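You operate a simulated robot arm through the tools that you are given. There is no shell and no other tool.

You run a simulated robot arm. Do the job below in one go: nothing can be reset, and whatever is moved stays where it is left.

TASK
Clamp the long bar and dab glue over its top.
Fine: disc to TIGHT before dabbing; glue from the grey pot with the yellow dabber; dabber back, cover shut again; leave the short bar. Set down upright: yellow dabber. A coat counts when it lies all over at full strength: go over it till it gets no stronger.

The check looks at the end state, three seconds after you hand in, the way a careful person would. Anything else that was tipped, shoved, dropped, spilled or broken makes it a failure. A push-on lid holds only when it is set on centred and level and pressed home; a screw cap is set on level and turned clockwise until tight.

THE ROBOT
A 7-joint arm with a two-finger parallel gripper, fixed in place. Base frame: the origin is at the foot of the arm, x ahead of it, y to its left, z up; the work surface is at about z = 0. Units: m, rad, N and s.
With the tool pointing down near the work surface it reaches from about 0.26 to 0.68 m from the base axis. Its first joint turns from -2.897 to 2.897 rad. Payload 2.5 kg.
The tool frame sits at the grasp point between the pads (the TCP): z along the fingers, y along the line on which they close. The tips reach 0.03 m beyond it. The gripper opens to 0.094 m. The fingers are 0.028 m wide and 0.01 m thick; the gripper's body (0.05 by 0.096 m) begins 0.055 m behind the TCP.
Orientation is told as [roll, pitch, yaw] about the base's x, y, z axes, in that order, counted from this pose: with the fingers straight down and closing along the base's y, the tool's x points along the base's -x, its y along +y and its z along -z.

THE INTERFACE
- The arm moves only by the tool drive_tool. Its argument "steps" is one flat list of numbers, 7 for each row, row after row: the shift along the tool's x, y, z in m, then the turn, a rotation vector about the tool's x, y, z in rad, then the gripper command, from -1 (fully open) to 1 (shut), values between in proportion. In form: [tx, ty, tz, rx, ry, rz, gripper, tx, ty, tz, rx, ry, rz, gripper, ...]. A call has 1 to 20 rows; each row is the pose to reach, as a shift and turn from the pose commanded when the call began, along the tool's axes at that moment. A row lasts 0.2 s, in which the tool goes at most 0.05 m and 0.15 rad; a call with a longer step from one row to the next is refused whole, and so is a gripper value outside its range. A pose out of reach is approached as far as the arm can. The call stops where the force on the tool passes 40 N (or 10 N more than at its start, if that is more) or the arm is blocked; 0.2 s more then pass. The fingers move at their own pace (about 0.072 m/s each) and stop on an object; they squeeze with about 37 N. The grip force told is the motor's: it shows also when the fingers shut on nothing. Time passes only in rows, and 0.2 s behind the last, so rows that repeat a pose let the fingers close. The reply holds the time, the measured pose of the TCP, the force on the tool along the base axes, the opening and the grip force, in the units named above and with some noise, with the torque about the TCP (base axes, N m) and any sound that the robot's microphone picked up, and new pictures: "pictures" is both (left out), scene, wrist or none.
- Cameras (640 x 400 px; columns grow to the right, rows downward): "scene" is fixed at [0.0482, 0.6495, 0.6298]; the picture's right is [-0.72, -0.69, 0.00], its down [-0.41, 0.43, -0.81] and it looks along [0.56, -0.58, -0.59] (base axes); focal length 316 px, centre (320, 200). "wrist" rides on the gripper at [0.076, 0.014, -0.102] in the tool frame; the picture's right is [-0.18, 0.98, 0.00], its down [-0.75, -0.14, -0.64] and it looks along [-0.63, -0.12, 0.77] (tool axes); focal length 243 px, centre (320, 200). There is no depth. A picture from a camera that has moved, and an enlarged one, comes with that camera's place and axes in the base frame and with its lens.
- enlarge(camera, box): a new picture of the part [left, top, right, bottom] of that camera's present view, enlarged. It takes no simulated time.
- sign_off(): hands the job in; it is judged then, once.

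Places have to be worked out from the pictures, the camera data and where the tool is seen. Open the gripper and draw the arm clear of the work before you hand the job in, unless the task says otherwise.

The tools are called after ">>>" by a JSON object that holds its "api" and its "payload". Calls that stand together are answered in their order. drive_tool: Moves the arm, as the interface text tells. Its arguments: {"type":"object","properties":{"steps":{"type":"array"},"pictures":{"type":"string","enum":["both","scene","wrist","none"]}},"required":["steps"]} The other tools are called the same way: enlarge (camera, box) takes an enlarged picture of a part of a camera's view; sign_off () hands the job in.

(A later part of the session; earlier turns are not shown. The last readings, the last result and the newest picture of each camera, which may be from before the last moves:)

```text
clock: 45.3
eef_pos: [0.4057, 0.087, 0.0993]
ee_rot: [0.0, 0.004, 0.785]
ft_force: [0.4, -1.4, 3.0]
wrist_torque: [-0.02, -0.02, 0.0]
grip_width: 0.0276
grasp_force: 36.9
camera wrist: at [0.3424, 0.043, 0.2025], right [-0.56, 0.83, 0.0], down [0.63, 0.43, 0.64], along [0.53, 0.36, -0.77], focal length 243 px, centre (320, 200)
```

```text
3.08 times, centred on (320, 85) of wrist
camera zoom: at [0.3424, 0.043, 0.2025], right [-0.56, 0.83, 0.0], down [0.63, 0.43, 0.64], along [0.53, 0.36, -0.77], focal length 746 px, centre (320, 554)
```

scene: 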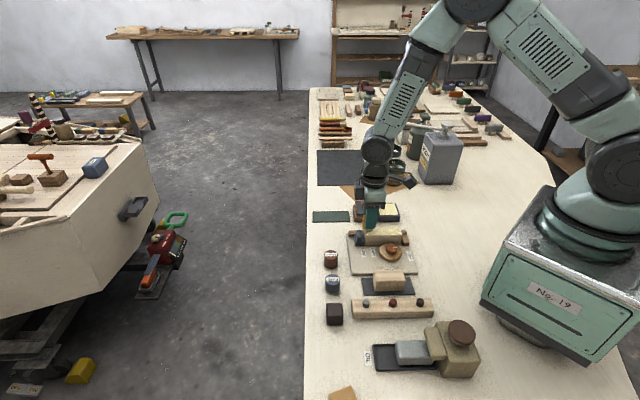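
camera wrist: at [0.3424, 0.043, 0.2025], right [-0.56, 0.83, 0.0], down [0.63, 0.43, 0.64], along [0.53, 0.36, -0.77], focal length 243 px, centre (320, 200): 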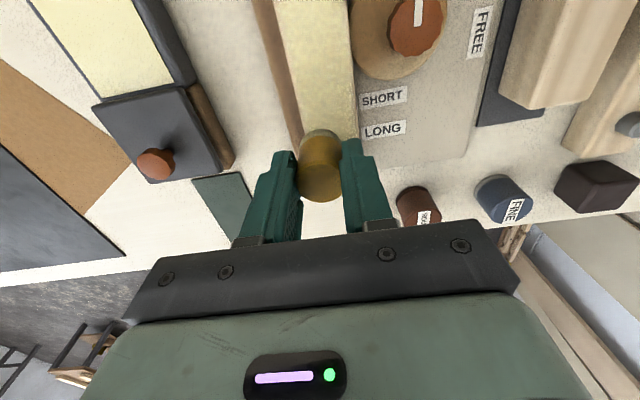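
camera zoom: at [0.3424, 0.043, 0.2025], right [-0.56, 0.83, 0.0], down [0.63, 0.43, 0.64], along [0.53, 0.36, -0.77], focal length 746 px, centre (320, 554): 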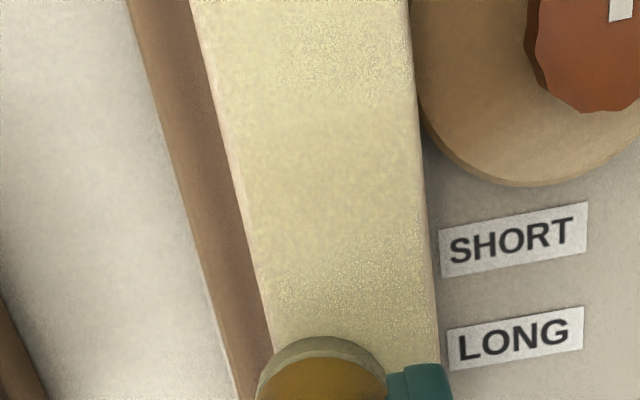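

Coverage looks good but the foot looks drier, so I'll go back to the glue for another load.

>>> {"api": "drive_tool", "payload": {"steps": [0, 0, -0.02, 0, 0, 0, 1, 0, 0, -0.04, 0, 0, 0, 1, 0.02, -0.03, -0.04, 0, 0, 0, 1, 0.042, -0.062, -0.04, 0, 0, 0, 1, 0.062, -0.093, -0.04, 0, 0, 0, 1, 0.0826, -0.1218, -0.035, 0, 0, 0, 1, 0.0826, -0.1218, 0.0, 0, 0, 0, 1, 0.0826, -0.1218, 0.018, 0, 0, 0, 1, 0.0826, -0.1218, 0.0205, 0, 0, 0, 1, 0.0826, -0.1218, 0.0215, 0, 0, 0, 1], "pictures": "scene"}}

>>> {"api": "enlarge", "payload": {"camera": "scene", "box": [340, 180, 440, 250]}}

```text
clock: 47.5
eef_pos: [0.4344, -0.0579, 0.0779]
ee_rot: [-0.002, 0.001, 0.785]
ft_force: [0.3, -1.1, -0.3]
wrist_torque: [-0.02, -0.03, 0.03]
grip_width: 0.0276
grasp_force: 36.9
```

scene: 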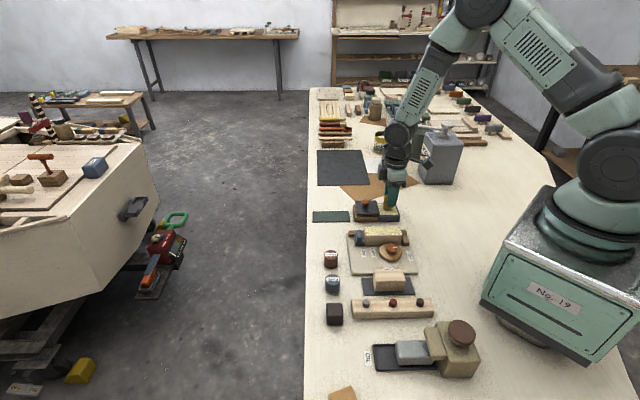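

```text
5.71 times, centred on (390, 215) of scene
camera zoom: at [0.0482, 0.6495, 0.6298], right [-0.72, -0.69, 0.0], down [-0.41, 0.43, -0.81], along [0.56, -0.58, -0.59], focal length 1809 px, centre (-80, 114)
```

zoom: 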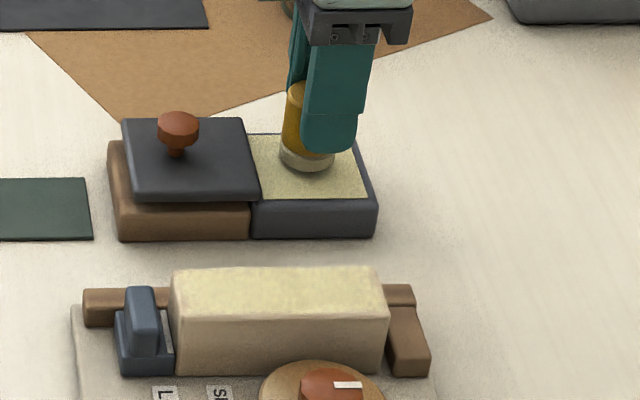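

Not quite in contact; I'll press 2 mm further, hold, then return to the bar's stop end just above the surface.

>>> {"api": "drive_tool", "payload": {"steps": [0, 0, 0.001, 0, 0, 0, 1, 0, 0, 0.002, 0, 0, 0, 1, 0, 0, 0.0025, 0, 0, 0, 1, 0, 0, 0.0025, 0, 0, 0, 1], "pictures": "none"}}

>>> {"api": "drive_tool", "payload": {"steps": [0, 0, -0.02, 0, 0, 0, 1, 0, 0, -0.0625, 0, 0, 0, 1, -0.02, 0.03, -0.0625, 0, 0, 0, 1, -0.04, 0.06, -0.0625, 0, 0, 0, 1, -0.06, 0.09, -0.0625, 0, 0, 0, 1, -0.0826, 0.1218, -0.0575, 0, 0, 0, 1, -0.0826, 0.1218, -0.035, 0, 0, 0, 1, -0.0826, 0.1218, -0.0275, 0, 0, 0, 1, -0.0826, 0.1218, -0.0275, 0, 0, 0, 1]}}

>>> {"api": "enlarge", "payload": {"camera": "scene", "box": [340, 195, 440, 265]}}

```text
clock: 48.5
eef_pos: [0.4352, -0.0586, 0.0759]
ee_rot: [-0.001, 0.003, 0.784]
ft_force: [0.0, 1.4, -0.6]
wrist_torque: [-0.01, -0.01, 0.03]
grip_width: 0.0277
grasp_force: 36.7
```

```text
clock: 50.5
eef_pos: [0.4071, 0.0855, 0.1037]
ee_rot: [-0.001, 0.003, 0.783]
ft_force: [0.3, 0.4, -0.9]
wrist_torque: [0.01, 0.0, 0.0]
grip_width: 0.0275
grasp_force: 37.1
camera wrist: at [0.3429, 0.0431, 0.2062], right [-0.56, 0.83, 0.0], down [0.63, 0.43, 0.64], along [0.53, 0.36, -0.77], focal length 243 px, centre (320, 200)
```

scene: 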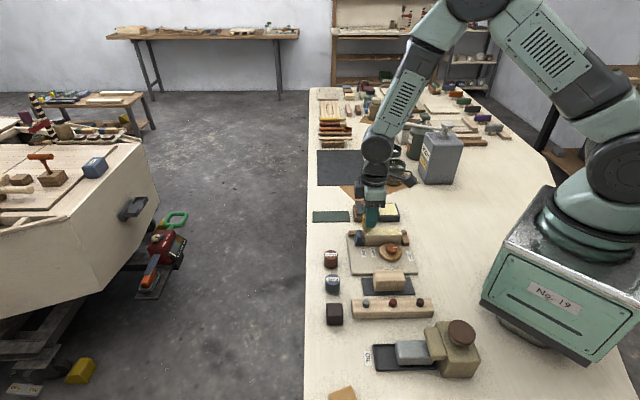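
wrist: 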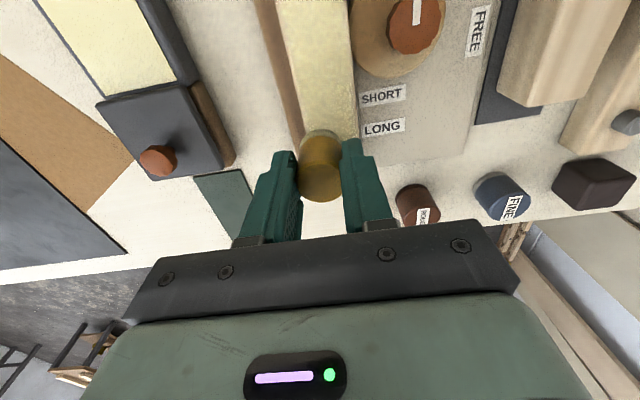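

```text
5.71 times, centred on (390, 230) of scene
camera zoom: at [0.0482, 0.6495, 0.6298], right [-0.72, -0.69, 0.0], down [-0.41, 0.43, -0.81], along [0.56, -0.58, -0.59], focal length 1809 px, centre (-80, 29)
```

zoom: 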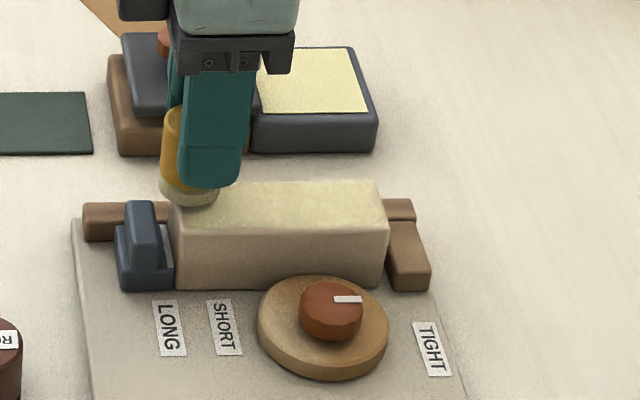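

The dip showed no contact force, because the dabber has slid up a couple of mm in the grip. I'll go back and lower until I feel it.

>>> {"api": "drive_tool", "payload": {"steps": [0, 0, -0.015, 0, 0, 0, 1, 0, 0, -0.035, 0, 0, 0, 1, 0.02, -0.03, -0.035, 0, 0, 0, 1, 0.042, -0.062, -0.035, 0, 0, 0, 1, 0.062, -0.093, -0.035, 0, 0, 0, 1, 0.0826, -0.1218, -0.03, 0, 0, 0, 1, 0.0826, -0.1218, 0.005, 0, 0, 0, 1, 0.0826, -0.1218, 0.025, 0, 0, 0, 1, 0.0826, -0.1218, 0.0275, 0, 0, 0, 1, 0.0826, -0.1218, 0.0285, 0, 0, 0, 1, 0.0826, -0.1218, 0.0285, 0, 0, 0, 1], "pictures": "none"}}

>>> {"api": "drive_tool", "payload": {"steps": [0, 0, 0.0005, 0, 0, 0, 1, 0, 0, 0.001, 0, 0, 0, 1, 0, 0, 0.001, 0, 0, 0, 1], "pictures": "none"}}

>>> {"api": "enlarge", "payload": {"camera": "scene", "box": [340, 180, 440, 250]}}

```text
clock: 52.9
eef_pos: [0.4343, -0.0589, 0.0749]
ee_rot: [-0.002, 0.004, 0.784]
ft_force: [0.1, -1.9, 5.0]
wrist_torque: [-0.08, 0.02, 0.0]
grip_width: 0.0278
grasp_force: 37.1
```

```text
clock: 53.7
eef_pos: [0.4345, -0.0584, 0.0749]
ee_rot: [-0.003, 0.003, 0.784]
ft_force: [1.8, -0.8, 3.5]
wrist_torque: [0.01, -0.07, -0.03]
grip_width: 0.0276
grasp_force: 36.6
```

```text
5.71 times, centred on (390, 215) of scene
camera zoom: at [0.0482, 0.6495, 0.6298], right [-0.72, -0.69, 0.0], down [-0.41, 0.43, -0.81], along [0.56, -0.58, -0.59], focal length 1809 px, centre (-80, 114)
```

zoom: 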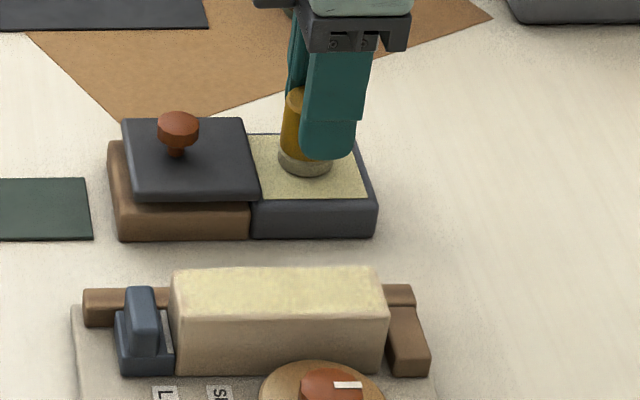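

Light contact. I'll press a bit firmer, then lift and check the foot.

>>> {"api": "drive_tool", "payload": {"steps": [0, 0, 0.0008, 0, 0, 0, 1, 0, 0, 0.0015, 0, 0, 0, 1, 0, 0, 0.0015, 0, 0, 0, 1], "pictures": "none"}}

>>> {"api": "drive_tool", "payload": {"steps": [0, 0, -0.02, 0, 0, 0, 1, 0, 0, -0.0625, 0, 0, 0, 1, -0.02, 0.03, -0.0625, 0, 0, 0, 1, -0.04, 0.06, -0.0625, 0, 0, 0, 1, -0.06, 0.09, -0.0625, 0, 0, 0, 1, -0.0826, 0.1218, -0.0585, 0, 0, 0, 1, -0.0826, 0.1218, -0.035, 0, 0, 0, 1, -0.0826, 0.1218, -0.03, 0, 0, 0, 1, -0.0826, 0.1218, -0.03, 0, 0, 0, 1]}}

>>> {"api": "enlarge", "payload": {"camera": "scene", "box": [340, 195, 440, 265]}}

```text
clock: 54.5
eef_pos: [0.4343, -0.0572, 0.0733]
ee_rot: [-0.001, 0.004, 0.783]
ft_force: [0.6, 2.9, 7.4]
wrist_torque: [0.16, -0.05, 0.02]
grip_width: 0.0274
grasp_force: 36.9
```

```text
clock: 56.5
eef_pos: [0.4068, 0.0875, 0.1017]
ee_rot: [-0.001, 0.003, 0.784]
ft_force: [0.9, 0.9, -0.4]
wrist_torque: [0.0, 0.03, 0.0]
grip_width: 0.0274
grasp_force: 37.1
camera wrist: at [0.3431, 0.0429, 0.2045], right [-0.56, 0.83, 0.0], down [0.63, 0.43, 0.64], along [0.53, 0.36, -0.77], focal length 243 px, centre (320, 200)
```

scene: 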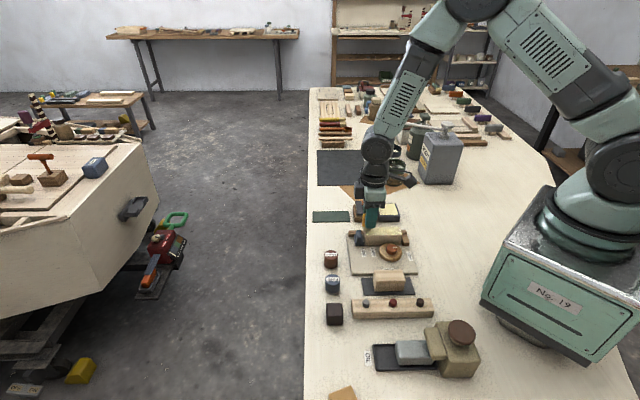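
wrist: 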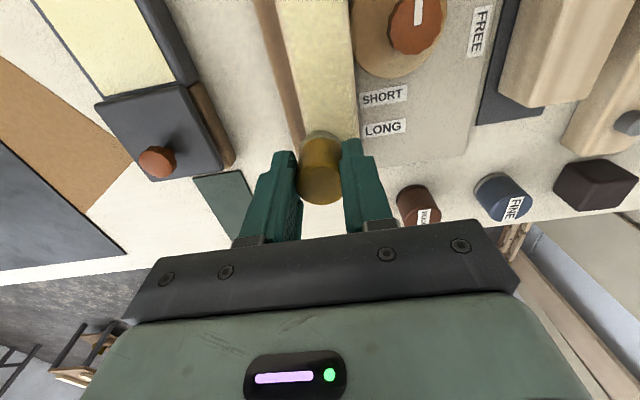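

```text
5.71 times, centred on (390, 230) of scene
camera zoom: at [0.0482, 0.6495, 0.6298], right [-0.72, -0.69, 0.0], down [-0.41, 0.43, -0.81], along [0.56, -0.58, -0.59], focal length 1809 px, centre (-80, 29)
```

zoom: 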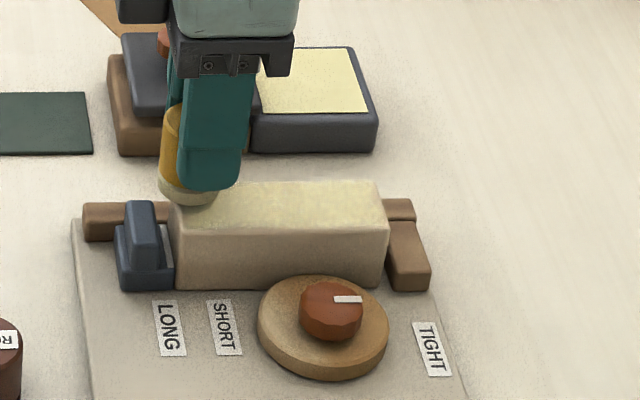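

Foot reloaded. Now a second round: press and stroke the fence-side lane back, then the centre lane forward.

>>> {"api": "drive_tool", "payload": {"steps": [0, 0, 0.004, 0, 0, 0, 1, 0, 0, 0.0065, 0, 0, 0, 1, 0.011, 0, 0.0065, 0, 0, 0, 1, 0.022, 0, 0.0065, 0, 0, 0, 1, 0.033, 0, 0.0065, 0, 0, 0, 1, 0.044, 0, 0.0065, 0, 0, 0, 1, 0.055, 0, 0.0065, 0, 0, 0, 1, 0.066, 0, 0.0065, 0, 0, 0, 1, 0.077, 0, 0.0065, 0, 0, 0, 1, 0.088, 0, 0.0065, 0, 0, 0, 1, 0.088, 0.008, 0.0065, 0, 0, 0, 1, 0.077, 0.008, 0.0065, 0, 0, 0, 1, 0.066, 0.008, 0.0065, 0, 0, 0, 1, 0.055, 0.008, 0.0065, 0, 0, 0, 1, 0.044, 0.008, 0.0065, 0, 0, 0, 1, 0.033, 0.008, 0.0065, 0, 0, 0, 1, 0.022, 0.008, 0.0065, 0, 0, 0, 1, 0.011, 0.008, 0.0065, 0, 0, 0, 1, 0.0, 0.008, 0.0065, 0, 0, 0, 1]}}

>>> {"api": "enlarge", "payload": {"camera": "scene", "box": [340, 195, 440, 265]}}

>>> {"api": "enlarge", "payload": {"camera": "wrist", "box": [240, 0, 400, 150]}}

```text
clock: 59.0
eef_pos: [0.3399, 0.0282, 0.0977]
ee_rot: [-0.003, 0.011, 0.78]
ft_force: [-3.7, 0.8, 20.3]
wrist_torque: [0.49, 0.33, 0.01]
grip_width: 0.0256
grasp_force: 37.0
stopped in row 12: the force on the tool passed its limit at 48 N (the readings are from after the stop); the commanded pose is now the measured one
camera wrist: at [0.2761, -0.0144, 0.2001], right [-0.56, 0.83, 0.0], down [0.64, 0.44, 0.63], along [0.53, 0.35, -0.77], focal length 243 px, centre (320, 200)
```

scene: 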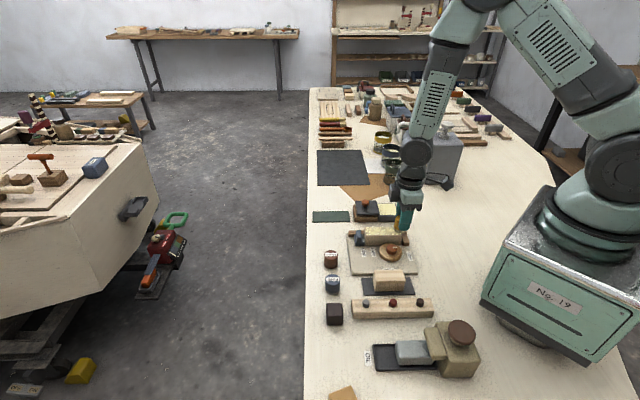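
wrist: 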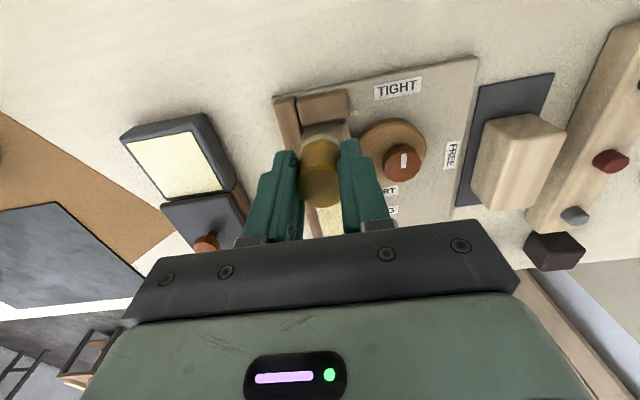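

```text
5.71 times, centred on (390, 230) of scene
camera zoom: at [0.0482, 0.6495, 0.6298], right [-0.72, -0.69, 0.0], down [-0.41, 0.43, -0.81], along [0.56, -0.58, -0.59], focal length 1809 px, centre (-80, 29)
```

zoom: 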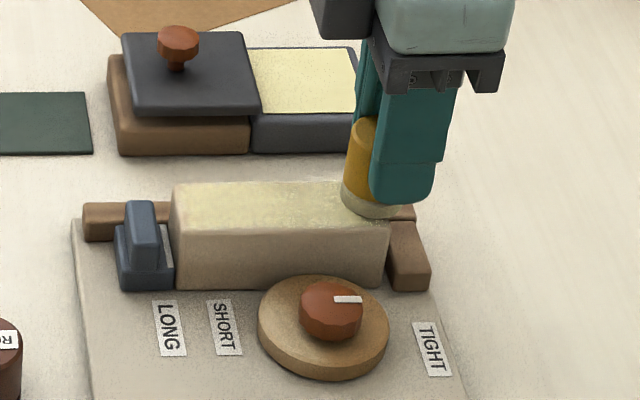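

```text
2.67 times, centred on (320, 75) of wrist
camera zoom: at [0.2761, -0.0144, 0.2001], right [-0.56, 0.83, 0.0], down [0.64, 0.44, 0.63], along [0.53, 0.35, -0.77], focal length 647 px, centre (320, 533)
```

zoom: 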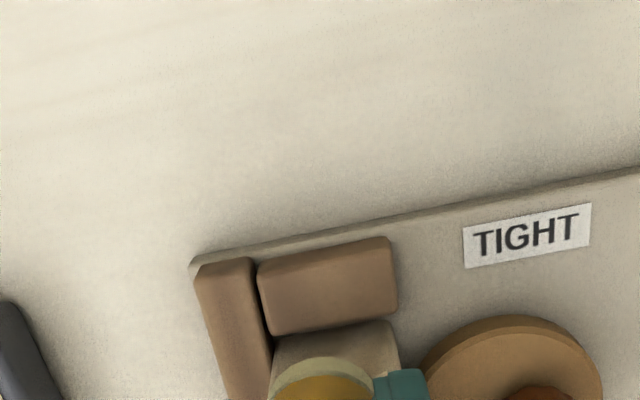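

It hit a force limit at the far end and the grip width changed slightly, so the dabber may have tilted. I'll lift off and inspect.

>>> {"api": "drive_tool", "payload": {"steps": [0, 0, -0.005, 0, 0, 0, 1, 0, 0, -0.03, 0, 0, 0, 1, 0, 0, -0.06, 0, 0, 0, 1, -0.03, 0, -0.08, 0, 0, 0, 1, -0.06, 0, -0.08, 0, 0, 0, 1, -0.06, 0, -0.08, 0, 0, 0, 1]}}

>>> {"api": "enlarge", "payload": {"camera": "scene", "box": [340, 165, 440, 265]}}

>>> {"api": "enlarge", "payload": {"camera": "wrist", "box": [240, 60, 400, 210]}}

>>> {"api": "enlarge", "payload": {"camera": "wrist", "box": [240, 0, 400, 110]}}

```text
clock: 60.4
eef_pos: [0.3838, 0.0725, 0.1759]
ee_rot: [-0.002, 0.014, 0.78]
ft_force: [0.1, 0.3, -1.1]
wrist_torque: [0.0, -0.03, -0.01]
grip_width: 0.0279
grasp_force: 37.2
camera wrist: at [0.3196, 0.029, 0.2788], right [-0.56, 0.83, 0.0], down [0.64, 0.44, 0.63], along [0.53, 0.35, -0.77], focal length 243 px, centre (320, 200)
```

scene: 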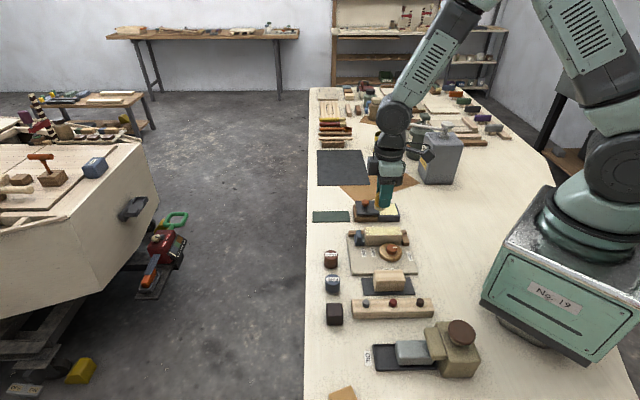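
wrist: 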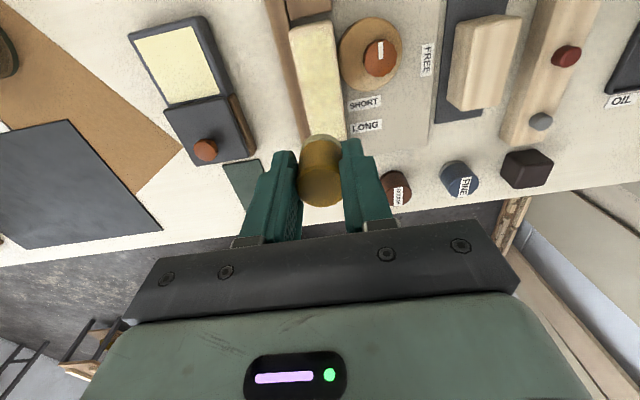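

```text
4.00 times, centred on (390, 215) of scene
camera zoom: at [0.0482, 0.6495, 0.6298], right [-0.72, -0.69, 0.0], down [-0.41, 0.43, -0.81], along [0.56, -0.58, -0.59], focal length 1266 px, centre (40, 140)
```

zoom: 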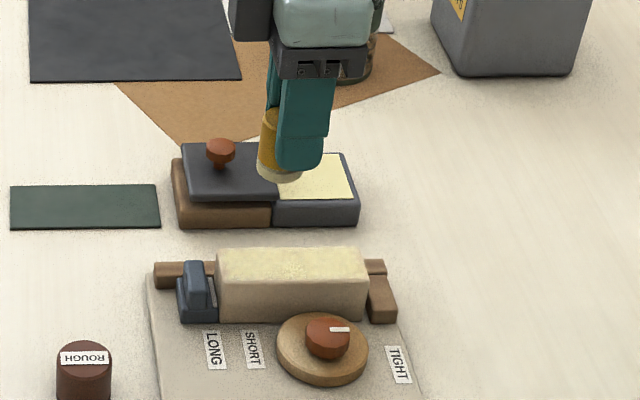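

```text
2.67 times, centred on (320, 135) of wrist
camera zoom: at [0.3196, 0.029, 0.2788], right [-0.56, 0.83, 0.0], down [0.64, 0.44, 0.63], along [0.53, 0.35, -0.77], focal length 647 px, centre (320, 373)
```

zoom: 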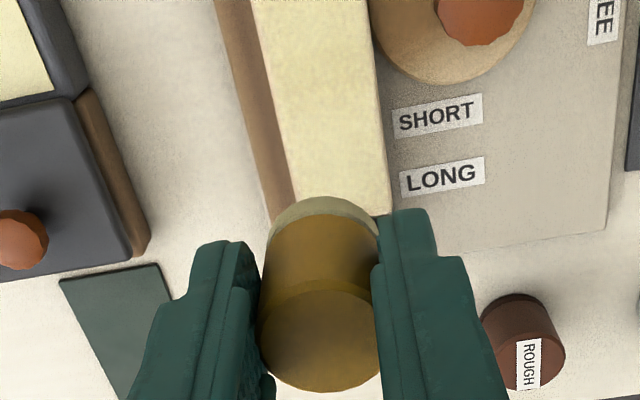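

```text
3.64 times, centred on (320, 55) of wrist
camera zoom: at [0.3196, 0.029, 0.2788], right [-0.56, 0.83, 0.0], down [0.64, 0.44, 0.63], along [0.53, 0.35, -0.77], focal length 882 px, centre (320, 727)
```

zoom: 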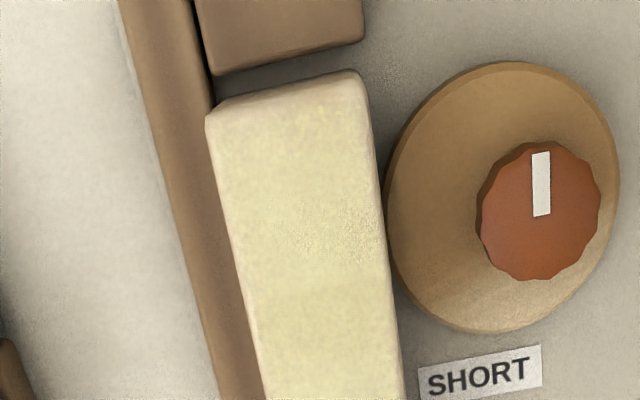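

The coat is strong over most of the bar. I'll zoom on both ends and the sides to see what's still weak.

>>> {"api": "enlarge", "payload": {"camera": "wrist", "box": [280, 10, 350, 60]}}

>>> {"api": "enlarge", "payload": {"camera": "wrist", "box": [290, 50, 360, 150]}}

>>> {"api": "enlarge", "payload": {"camera": "scene", "box": [385, 222, 415, 246]}}

>>> {"api": "enlarge", "payload": {"camera": "scene", "box": [365, 222, 395, 246]}}

```text
8.00 times, centred on (315, 35) of wrist
camera zoom: at [0.3196, 0.029, 0.2788], right [-0.56, 0.83, 0.0], down [0.64, 0.44, 0.63], along [0.53, 0.35, -0.77], focal length 1941 px, centre (360, 1520)
```

zoom: 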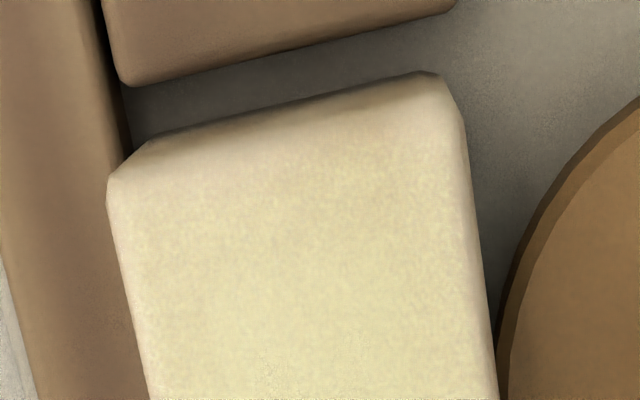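

```text
4.00 times, centred on (325, 100) of wrist
camera zoom: at [0.3196, 0.029, 0.2788], right [-0.56, 0.83, 0.0], down [0.64, 0.44, 0.63], along [0.53, 0.35, -0.77], focal length 970 px, centre (300, 600)
```

zoom: 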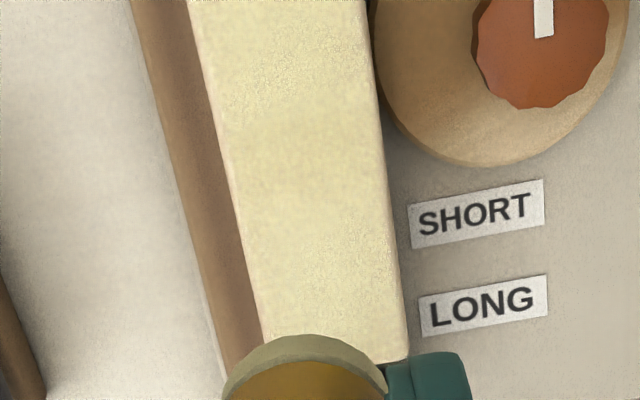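

```text
16.00 times, centred on (400, 234) of scene
camera zoom: at [0.0482, 0.6495, 0.6298], right [-0.72, -0.69, 0.0], down [-0.41, 0.43, -0.81], along [0.56, -0.58, -0.59], focal length 5065 px, centre (-960, -344)
```

zoom: 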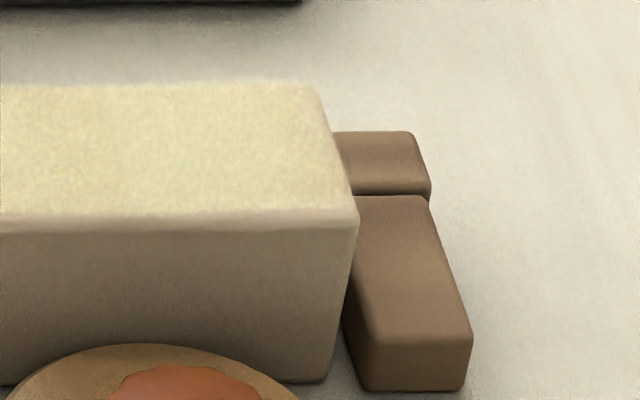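

```text
16.00 times, centred on (380, 234) of scene
camera zoom: at [0.0482, 0.6495, 0.6298], right [-0.72, -0.69, 0.0], down [-0.41, 0.43, -0.81], along [0.56, -0.58, -0.59], focal length 5065 px, centre (-640, -344)
```

zoom: 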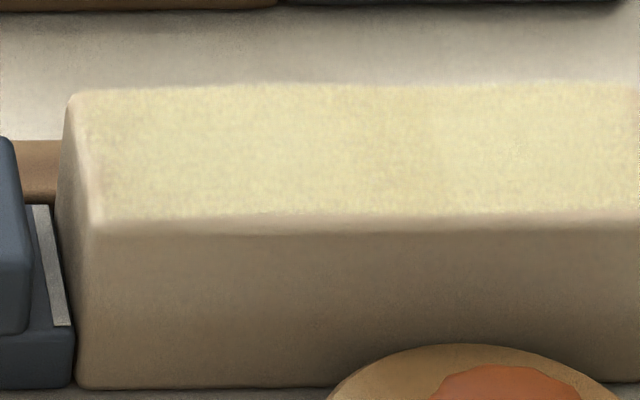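

The coat reaches all edges, slightly thinner at the far corner. I'll correct the slight tool tilt and press on the middle of the bar to re-level the dabber.

>>> {"api": "drive_tool", "payload": {"steps": [0.008, 0.001, 0.03, 0.004, -0.004, 0, 1, 0.0176, 0.0023, 0.055, 0.0077, -0.0078, 0, 1, 0.0176, 0.0023, 0.07, 0.0077, -0.0078, 0, 1, 0.0176, 0.0023, 0.075, 0.0077, -0.0078, 0, 1, 0.0176, 0.0023, 0.077, 0.0077, -0.0078, 0, 1, 0.0176, 0.0023, 0.077, 0.0077, -0.0078, 0, 1], "pictures": "scene"}}

>>> {"api": "enlarge", "payload": {"camera": "scene", "box": [340, 195, 440, 265]}}

```text
clock: 61.8
eef_pos: [0.368, 0.0606, 0.0973]
ee_rot: [-0.007, 0.004, 0.78]
ft_force: [0.7, 1.0, 1.2]
wrist_torque: [0.02, 0.04, 0.02]
grip_width: 0.0276
grasp_force: 36.5
```

scene: 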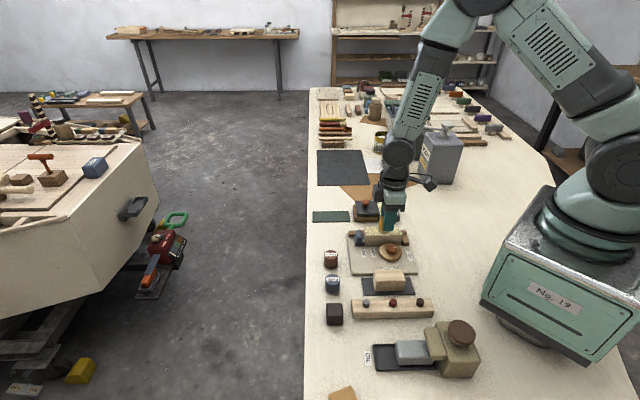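

```text
5.71 times, centred on (390, 230) of scene
camera zoom: at [0.0482, 0.6495, 0.6298], right [-0.72, -0.69, 0.0], down [-0.41, 0.43, -0.81], along [0.56, -0.58, -0.59], focal length 1809 px, centre (-80, 29)
```

zoom: 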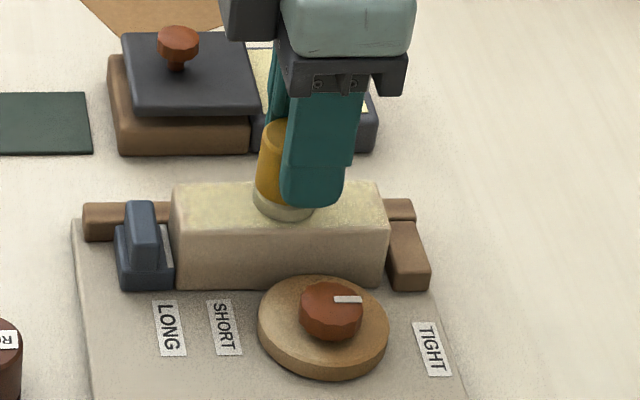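

The dabber leans a few degrees in the grip with its foot toward the stop. I'll press a bit more here so the flat bar levels it.

>>> {"api": "drive_tool", "payload": {"steps": [0, 0, 0.001, 0, 0, 0, 1, 0, 0, 0.002, 0, 0, 0, 1, 0, 0, 0.0025, 0, 0, 0, 1, 0, 0, 0.0025, 0, 0, 0, 1]}}

>>> {"api": "enlarge", "payload": {"camera": "scene", "box": [340, 195, 440, 265]}}

>>> {"api": "enlarge", "payload": {"camera": "wrist", "box": [250, 90, 390, 220]}}

```text
clock: 62.8
eef_pos: [0.369, 0.0607, 0.096]
ee_rot: [-0.01, 0.001, 0.781]
ft_force: [-4.5, 0.7, 32.5]
wrist_torque: [0.34, 0.33, 0.04]
grip_width: 0.0262
grasp_force: 37.0
camera wrist: at [0.3037, 0.0175, 0.1988], right [-0.56, 0.83, -0.01], down [0.63, 0.44, 0.64], along [0.54, 0.35, -0.77], focal length 243 px, centre (320, 200)
```

scene: 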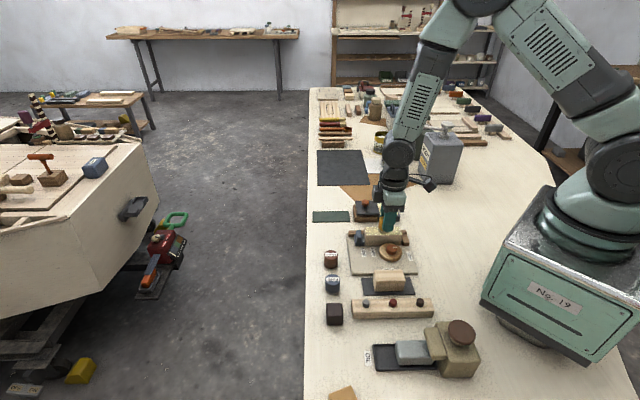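
wrist: 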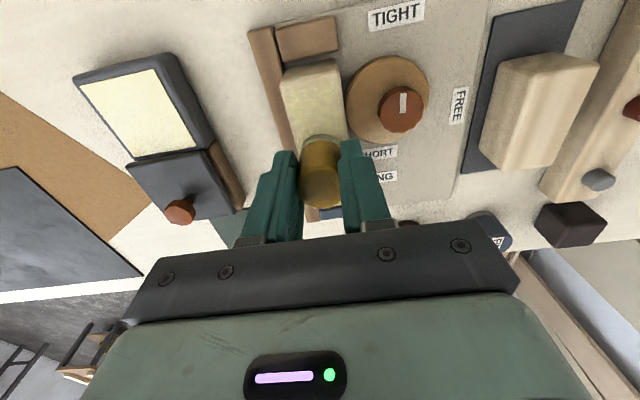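

```text
5.71 times, centred on (390, 230) of scene
camera zoom: at [0.0482, 0.6495, 0.6298], right [-0.72, -0.69, 0.0], down [-0.41, 0.43, -0.81], along [0.56, -0.58, -0.59], focal length 1809 px, centre (-80, 29)
```

zoom: 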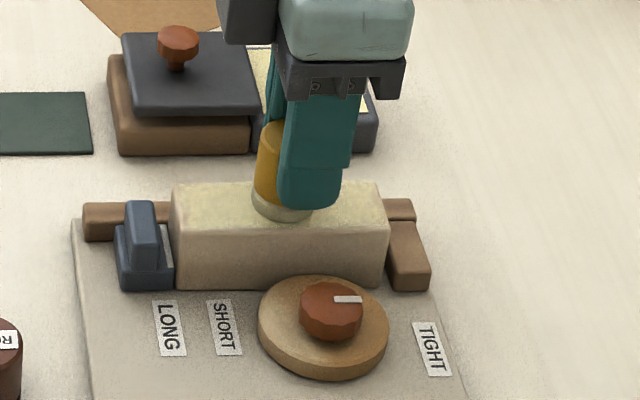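

```text
3.08 times, centred on (320, 155) of wrist
camera zoom: at [0.3037, 0.0175, 0.1988], right [-0.56, 0.83, -0.01], down [0.63, 0.44, 0.64], along [0.54, 0.35, -0.77], focal length 746 px, centre (320, 338)
```

zoom: 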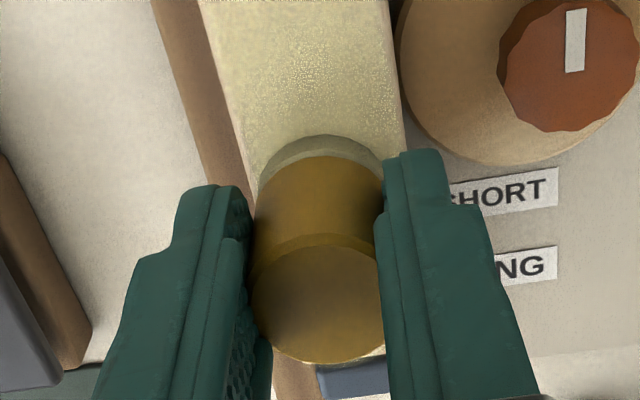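

It levelled under the press. I'll back the force off and run a loop of strokes, keeping the foot mostly supported at the ends.

>>> {"api": "drive_tool", "payload": {"steps": [0, 0, -0.0012, 0, 0, 0, 1, -0.013, 0, -0.0012, 0, 0, 0, 1, -0.027, 0, -0.0012, 0, 0, 0, 1, -0.042, 0, -0.0012, 0, 0, 0, 1, -0.042, 0.006, -0.0012, 0, 0, 0, 1, -0.029, 0.006, -0.0012, 0, 0, 0, 1, -0.015, 0.006, -0.0012, 0, 0, 0, 1, 0, 0.006, -0.0012, 0, 0, 0, 1, 0.013, 0.006, -0.0012, 0, 0, 0, 1, 0.026, 0.006, -0.0012, 0, 0, 0, 1, 0.037, 0.006, -0.0012, 0, 0, 0, 1, 0.037, 0, -0.0012, 0, 0, 0, 1, 0.037, -0.006, -0.0012, 0, 0, 0, 1, 0.025, -0.006, -0.0012, 0, 0, 0, 1, 0.012, -0.006, -0.0012, 0, 0, 0, 1, 0, -0.006, -0.0012, 0, 0, 0, 1, -0.013, -0.006, -0.0012, 0, 0, 0, 1, -0.026, -0.006, -0.0012, 0, 0, 0, 1, -0.042, -0.006, -0.0012, 0, 0, 0, 1, -0.042, 0, -0.0012, 0, 0, 0, 1]}}

>>> {"api": "enlarge", "payload": {"camera": "scene", "box": [340, 195, 440, 265]}}

>>> {"api": "enlarge", "payload": {"camera": "wrist", "box": [250, 0, 390, 150]}}

```text
clock: 67.0
eef_pos: [0.3986, 0.0894, 0.0968]
ee_rot: [-0.011, 0.003, 0.78]
ft_force: [1.5, -0.1, 2.9]
wrist_torque: [0.03, -0.04, -0.01]
grip_width: 0.0278
grasp_force: 37.1
camera wrist: at [0.3337, 0.0467, 0.1998], right [-0.56, 0.83, -0.01], down [0.63, 0.44, 0.64], along [0.54, 0.35, -0.77], focal length 243 px, centre (320, 200)
```

scene: 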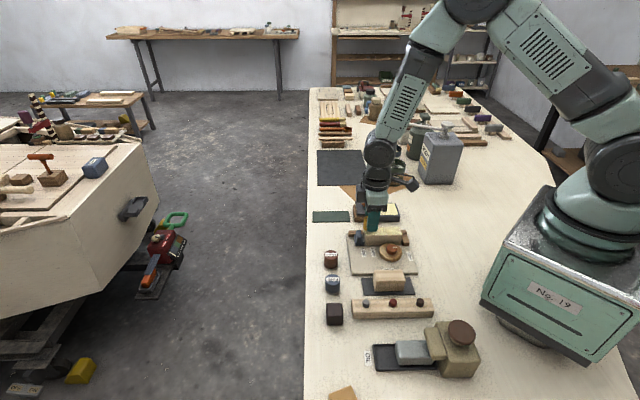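
wrist: 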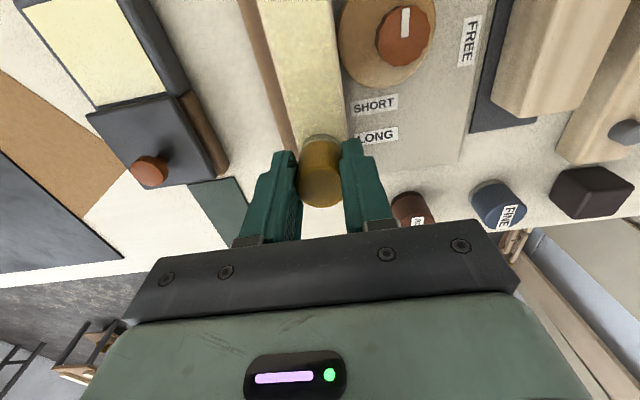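

```text
5.71 times, centred on (390, 230) of scene
camera zoom: at [0.0482, 0.6495, 0.6298], right [-0.72, -0.69, 0.0], down [-0.41, 0.43, -0.81], along [0.56, -0.58, -0.59], focal length 1809 px, centre (-80, 29)
```

zoom: 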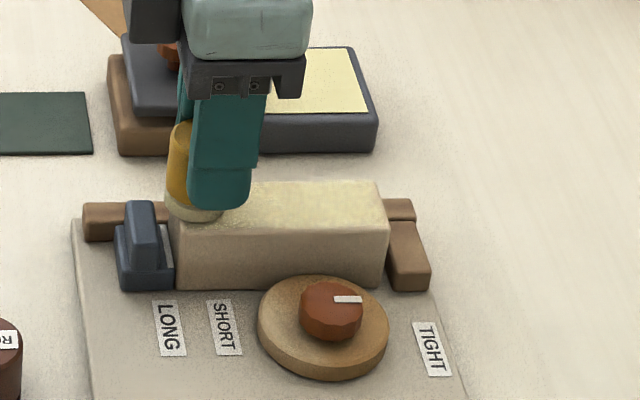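

```text
2.67 times, centred on (320, 75) of wrist
camera zoom: at [0.3337, 0.0467, 0.1998], right [-0.56, 0.83, -0.01], down [0.63, 0.44, 0.64], along [0.54, 0.35, -0.77], focal length 647 px, centre (320, 533)
```

zoom: 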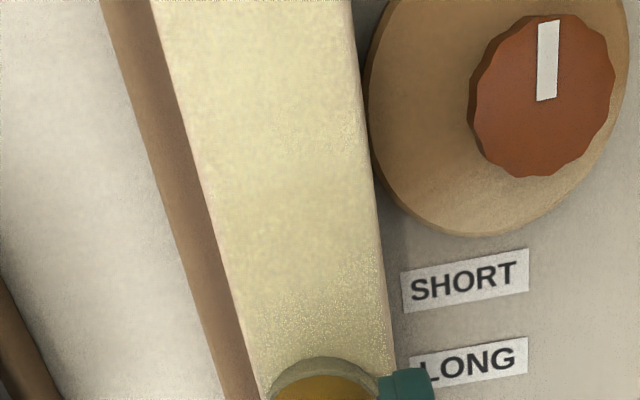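

I'll reload the dabber in the pot for another round, lowering carefully to contact.

>>> {"api": "drive_tool", "payload": {"steps": [0, 0, -0.02, 0, 0, 0, 1, 0, 0, -0.04, 0, 0, 0, 1, 0.02, -0.033, -0.04, 0, 0, 0, 1, 0.04, -0.066, -0.04, 0, 0, 0, 1, 0.06, -0.1, -0.04, 0, 0, 0, 1, 0.0779, -0.1295, -0.035, 0, 0, 0, 1, 0.0779, -0.1295, 0.0, 0, 0, 0, 1, 0.0779, -0.1295, 0.02, 0, 0, 0, 1, 0.0779, -0.1295, 0.0235, 0, 0, 0, 1, 0.0779, -0.1295, 0.0245, 0, 0, 0, 1, 0.0779, -0.1295, 0.025, 0, 0, 0, 1], "pictures": "none"}}

```text
clock: 69.4
eef_pos: [0.4336, -0.0569, 0.0745]
ee_rot: [-0.009, 0.002, 0.78]
ft_force: [-0.2, 0.1, 0.2]
wrist_torque: [-0.02, 0.03, 0.01]
grip_width: 0.0279
grasp_force: 36.9
```

No contact yet; lowering further in small steps.

>>> {"api": "drive_tool", "payload": {"steps": [0, 0, 0.0008, 0, 0, 0, 1, 0, 0, 0.0016, 0, 0, 0, 1, 0, 0, 0.0024, 0, 0, 0, 1, 0, 0, 0.0024, 0, 0, 0, 1], "pictures": "none"}}

```text
clock: 70.4
eef_pos: [0.4347, -0.0579, 0.0729]
ee_rot: [-0.012, 0.003, 0.782]
ft_force: [-8.4, 1.3, 30.3]
wrist_torque: [0.26, 0.31, 0.03]
grip_width: 0.028
grasp_force: 36.8
```

Good firm contact. I'll return to the bar and hover just above the stop-end start.

>>> {"api": "drive_tool", "payload": {"steps": [0, 0, -0.02, 0, 0, 0, 1, 0, 0, -0.0625, 0, 0, 0, 1, -0.02, 0.033, -0.0625, 0, 0, 0, 1, -0.04, 0.066, -0.0625, 0, 0, 0, 1, -0.06, 0.1, -0.0625, 0, 0, 0, 1, -0.0779, 0.1295, -0.0585, 0, 0, 0, 1, -0.0779, 0.1295, -0.035, 0, 0, 0, 1, -0.0779, 0.1295, -0.027, 0, 0, 0, 1, -0.0779, 0.1295, -0.0253, 0, 0, 0, 1, -0.0779, 0.1295, -0.0253, 0, 0, 0, 1]}}

>>> {"api": "enlarge", "payload": {"camera": "scene", "box": [340, 195, 440, 265]}}

```text
clock: 72.7
eef_pos: [0.3997, 0.0896, 0.0961]
ee_rot: [-0.011, 0.002, 0.783]
ft_force: [-4.1, -1.4, 15.1]
wrist_torque: [0.03, 0.22, 0.01]
grip_width: 0.0276
grasp_force: 37.2
stopped in row 10: the force on the tool passed its limit at 43 N (the readings are from after the stop); the commanded pose is now the measured one
camera wrist: at [0.3337, 0.0468, 0.1992], right [-0.56, 0.83, -0.01], down [0.63, 0.44, 0.64], along [0.54, 0.35, -0.77], focal length 243 px, centre (320, 200)
```

scene: 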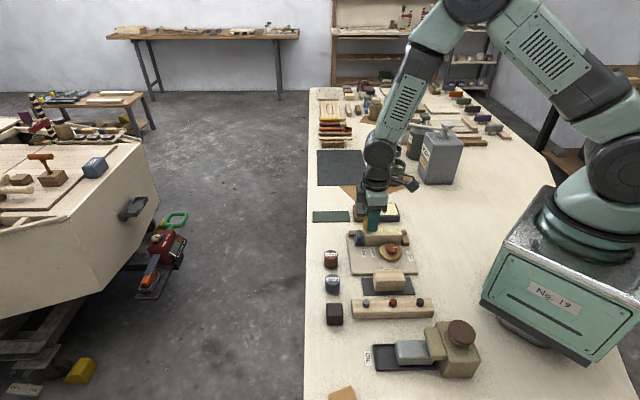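
wrist: 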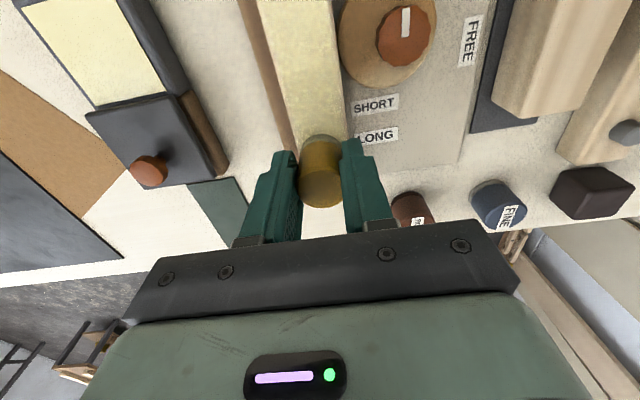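

```text
5.71 times, centred on (390, 230) of scene
camera zoom: at [0.0482, 0.6495, 0.6298], right [-0.72, -0.69, 0.0], down [-0.41, 0.43, -0.81], along [0.56, -0.58, -0.59], focal length 1809 px, centre (-80, 29)
```

zoom: 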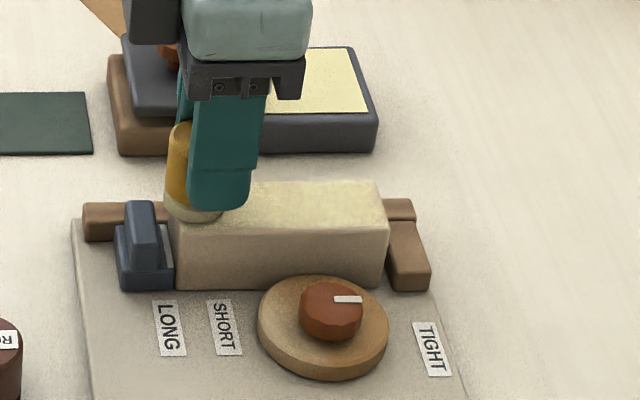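

Contact is firmer now. I'll ease off slightly and stroke back and forth along the lanes.

>>> {"api": "drive_tool", "payload": {"steps": [0, 0, -0.0005, 0, 0, 0, 1, 0, -0.006, -0.0005, 0, 0, 0, 1, 0.01, -0.006, -0.0005, 0, 0, 0, 1, 0.02, -0.006, -0.0005, 0, 0, 0, 1, 0.03, -0.006, -0.0005, 0, 0, 0, 1, 0.04, -0.006, -0.0005, 0, 0, 0, 1, 0.05, -0.006, -0.0005, 0, 0, 0, 1, 0.06, -0.006, -0.0005, 0, 0, 0, 1, 0.07, -0.006, -0.0005, 0, 0, 0, 1, 0.081, -0.006, -0.0005, 0, 0, 0, 1, 0.081, 0, -0.0005, 0, 0, 0, 1, 0.07, 0, -0.0005, 0, 0, 0, 1, 0.06, 0, -0.0005, 0, 0, 0, 1, 0.05, 0, -0.0005, 0, 0, 0, 1, 0.04, 0, -0.0005, 0, 0, 0, 1, 0.03, 0, -0.0005, 0, 0, 0, 1, 0.02, 0, -0.0005, 0, 0, 0, 1, 0.01, 0, -0.0005, 0, 0, 0, 1, -0.002, 0, -0.0005, 0, 0, 0, 1, -0.002, 0.006, -0.0005, 0, 0, 0, 1], "pictures": "wrist"}}

>>> {"api": "enlarge", "payload": {"camera": "wrist", "box": [250, 0, 390, 150]}}

```text
clock: 76.8
eef_pos: [0.3968, 0.0964, 0.0972]
ee_rot: [-0.011, -0.002, 0.781]
ft_force: [4.0, -1.2, 10.7]
wrist_torque: [0.08, -0.16, -0.01]
grip_width: 0.0277
grasp_force: 37.5
camera wrist: at [0.3314, 0.053, 0.199], right [-0.56, 0.83, -0.01], down [0.63, 0.43, 0.64], along [0.54, 0.35, -0.76], focal length 243 px, centre (320, 200)
```

wrist: 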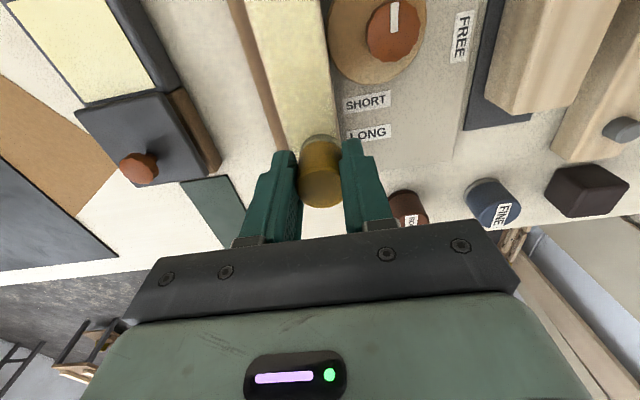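

```text
2.67 times, centred on (320, 75) of wrist
camera zoom: at [0.3314, 0.053, 0.199], right [-0.56, 0.83, -0.01], down [0.63, 0.43, 0.64], along [0.54, 0.35, -0.76], focal length 647 px, centre (320, 533)
```

zoom: 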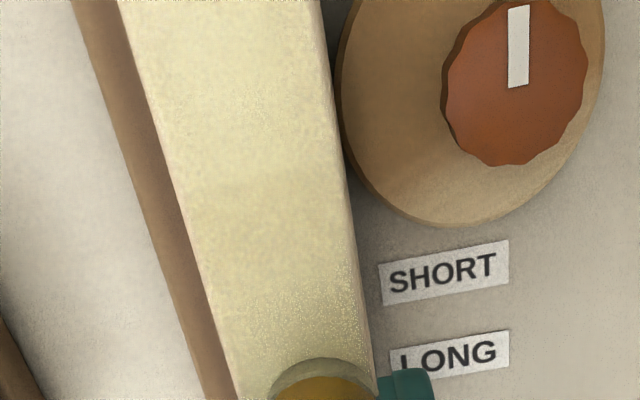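

Next the disc-side lane back, then the centre forward again.

>>> {"api": "drive_tool", "payload": {"steps": [0.01, 0, 0, 0, 0, 0, 1, 0.02, 0, 0, 0, 0, 0, 1, 0.03, 0, 0, 0, 0, 0, 1, 0.04, 0, 0, 0, 0, 0, 1, 0.05, 0, 0, 0, 0, 0, 1, 0.06, 0, 0, 0, 0, 0, 1, 0.07, 0, 0, 0, 0, 0, 1, 0.083, 0, 0, 0, 0, 0, 1, 0.083, -0.006, 0, 0, 0, 0, 1, 0.083, -0.012, 0, 0, 0, 0, 1, 0.083, -0.005, 0, 0, 0, 0, 1, 0.07, -0.004, 0, 0, 0, 0, 1, 0.06, -0.004, 0, 0, 0, 0, 1, 0.05, -0.004, 0, 0, 0, 0, 1, 0.04, -0.004, 0, 0, 0, 0, 1, 0.04, -0.004, -0.02, 0, 0, 0, 1, 0.02, -0.004, -0.05, 0, 0, 0, 1, 0.0, -0.004, -0.08, 0, 0, 0, 1, -0.03, -0.004, -0.08, 0, 0, 0, 1, -0.03, -0.004, -0.08, 0, 0, 0, 1]}}

>>> {"api": "enlarge", "payload": {"camera": "wrist", "box": [260, 0, 360, 110]}}

>>> {"api": "enlarge", "payload": {"camera": "scene", "box": [362, 218, 418, 253]}}

```text
clock: 81.0
eef_pos: [0.4191, 0.1138, 0.1761]
ee_rot: [-0.01, 0.003, 0.779]
ft_force: [-0.3, -0.4, -0.2]
wrist_torque: [-0.02, 0.01, -0.04]
grip_width: 0.0276
grasp_force: 36.9
camera wrist: at [0.3538, 0.0714, 0.2785], right [-0.56, 0.83, -0.01], down [0.63, 0.44, 0.64], along [0.54, 0.35, -0.77], focal length 243 px, centre (320, 200)
```

scene: 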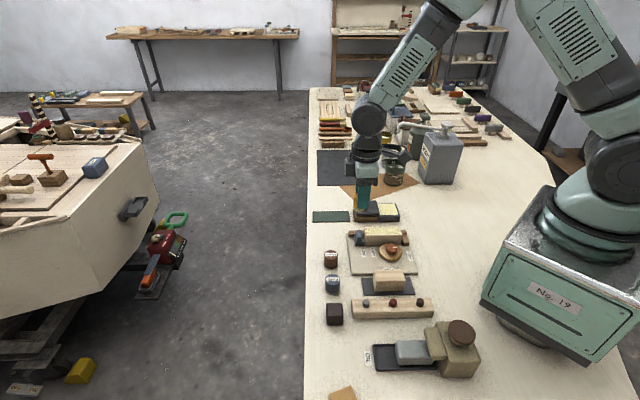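
wrist: 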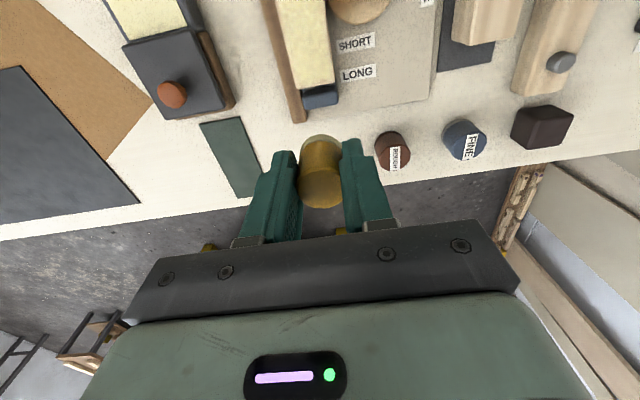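

```text
3.64 times, centred on (310, 55) of wrist
camera zoom: at [0.3538, 0.0714, 0.2785], right [-0.56, 0.83, -0.01], down [0.63, 0.44, 0.64], along [0.54, 0.35, -0.77], focal length 882 px, centre (356, 727)
```

zoom: 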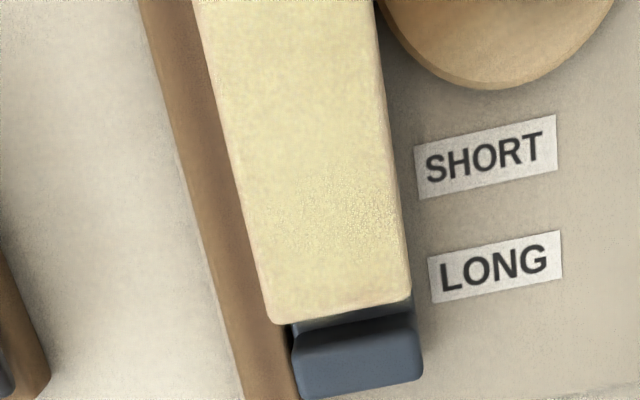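

```text
11.43 times, centred on (390, 236) of scene
camera zoom: at [0.0482, 0.6495, 0.6298], right [-0.72, -0.69, 0.0], down [-0.41, 0.43, -0.81], along [0.56, -0.58, -0.59], focal length 3618 px, centre (-480, -206)
```

zoom: 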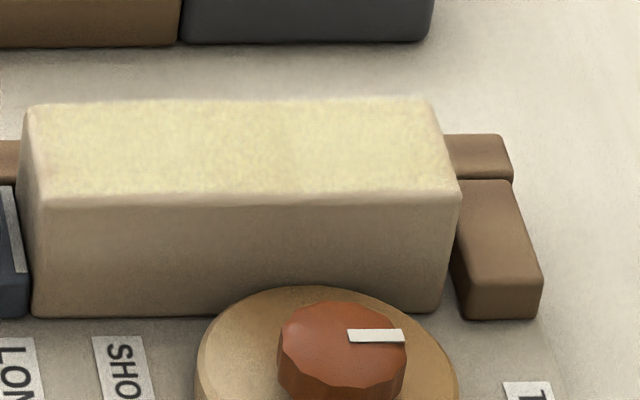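

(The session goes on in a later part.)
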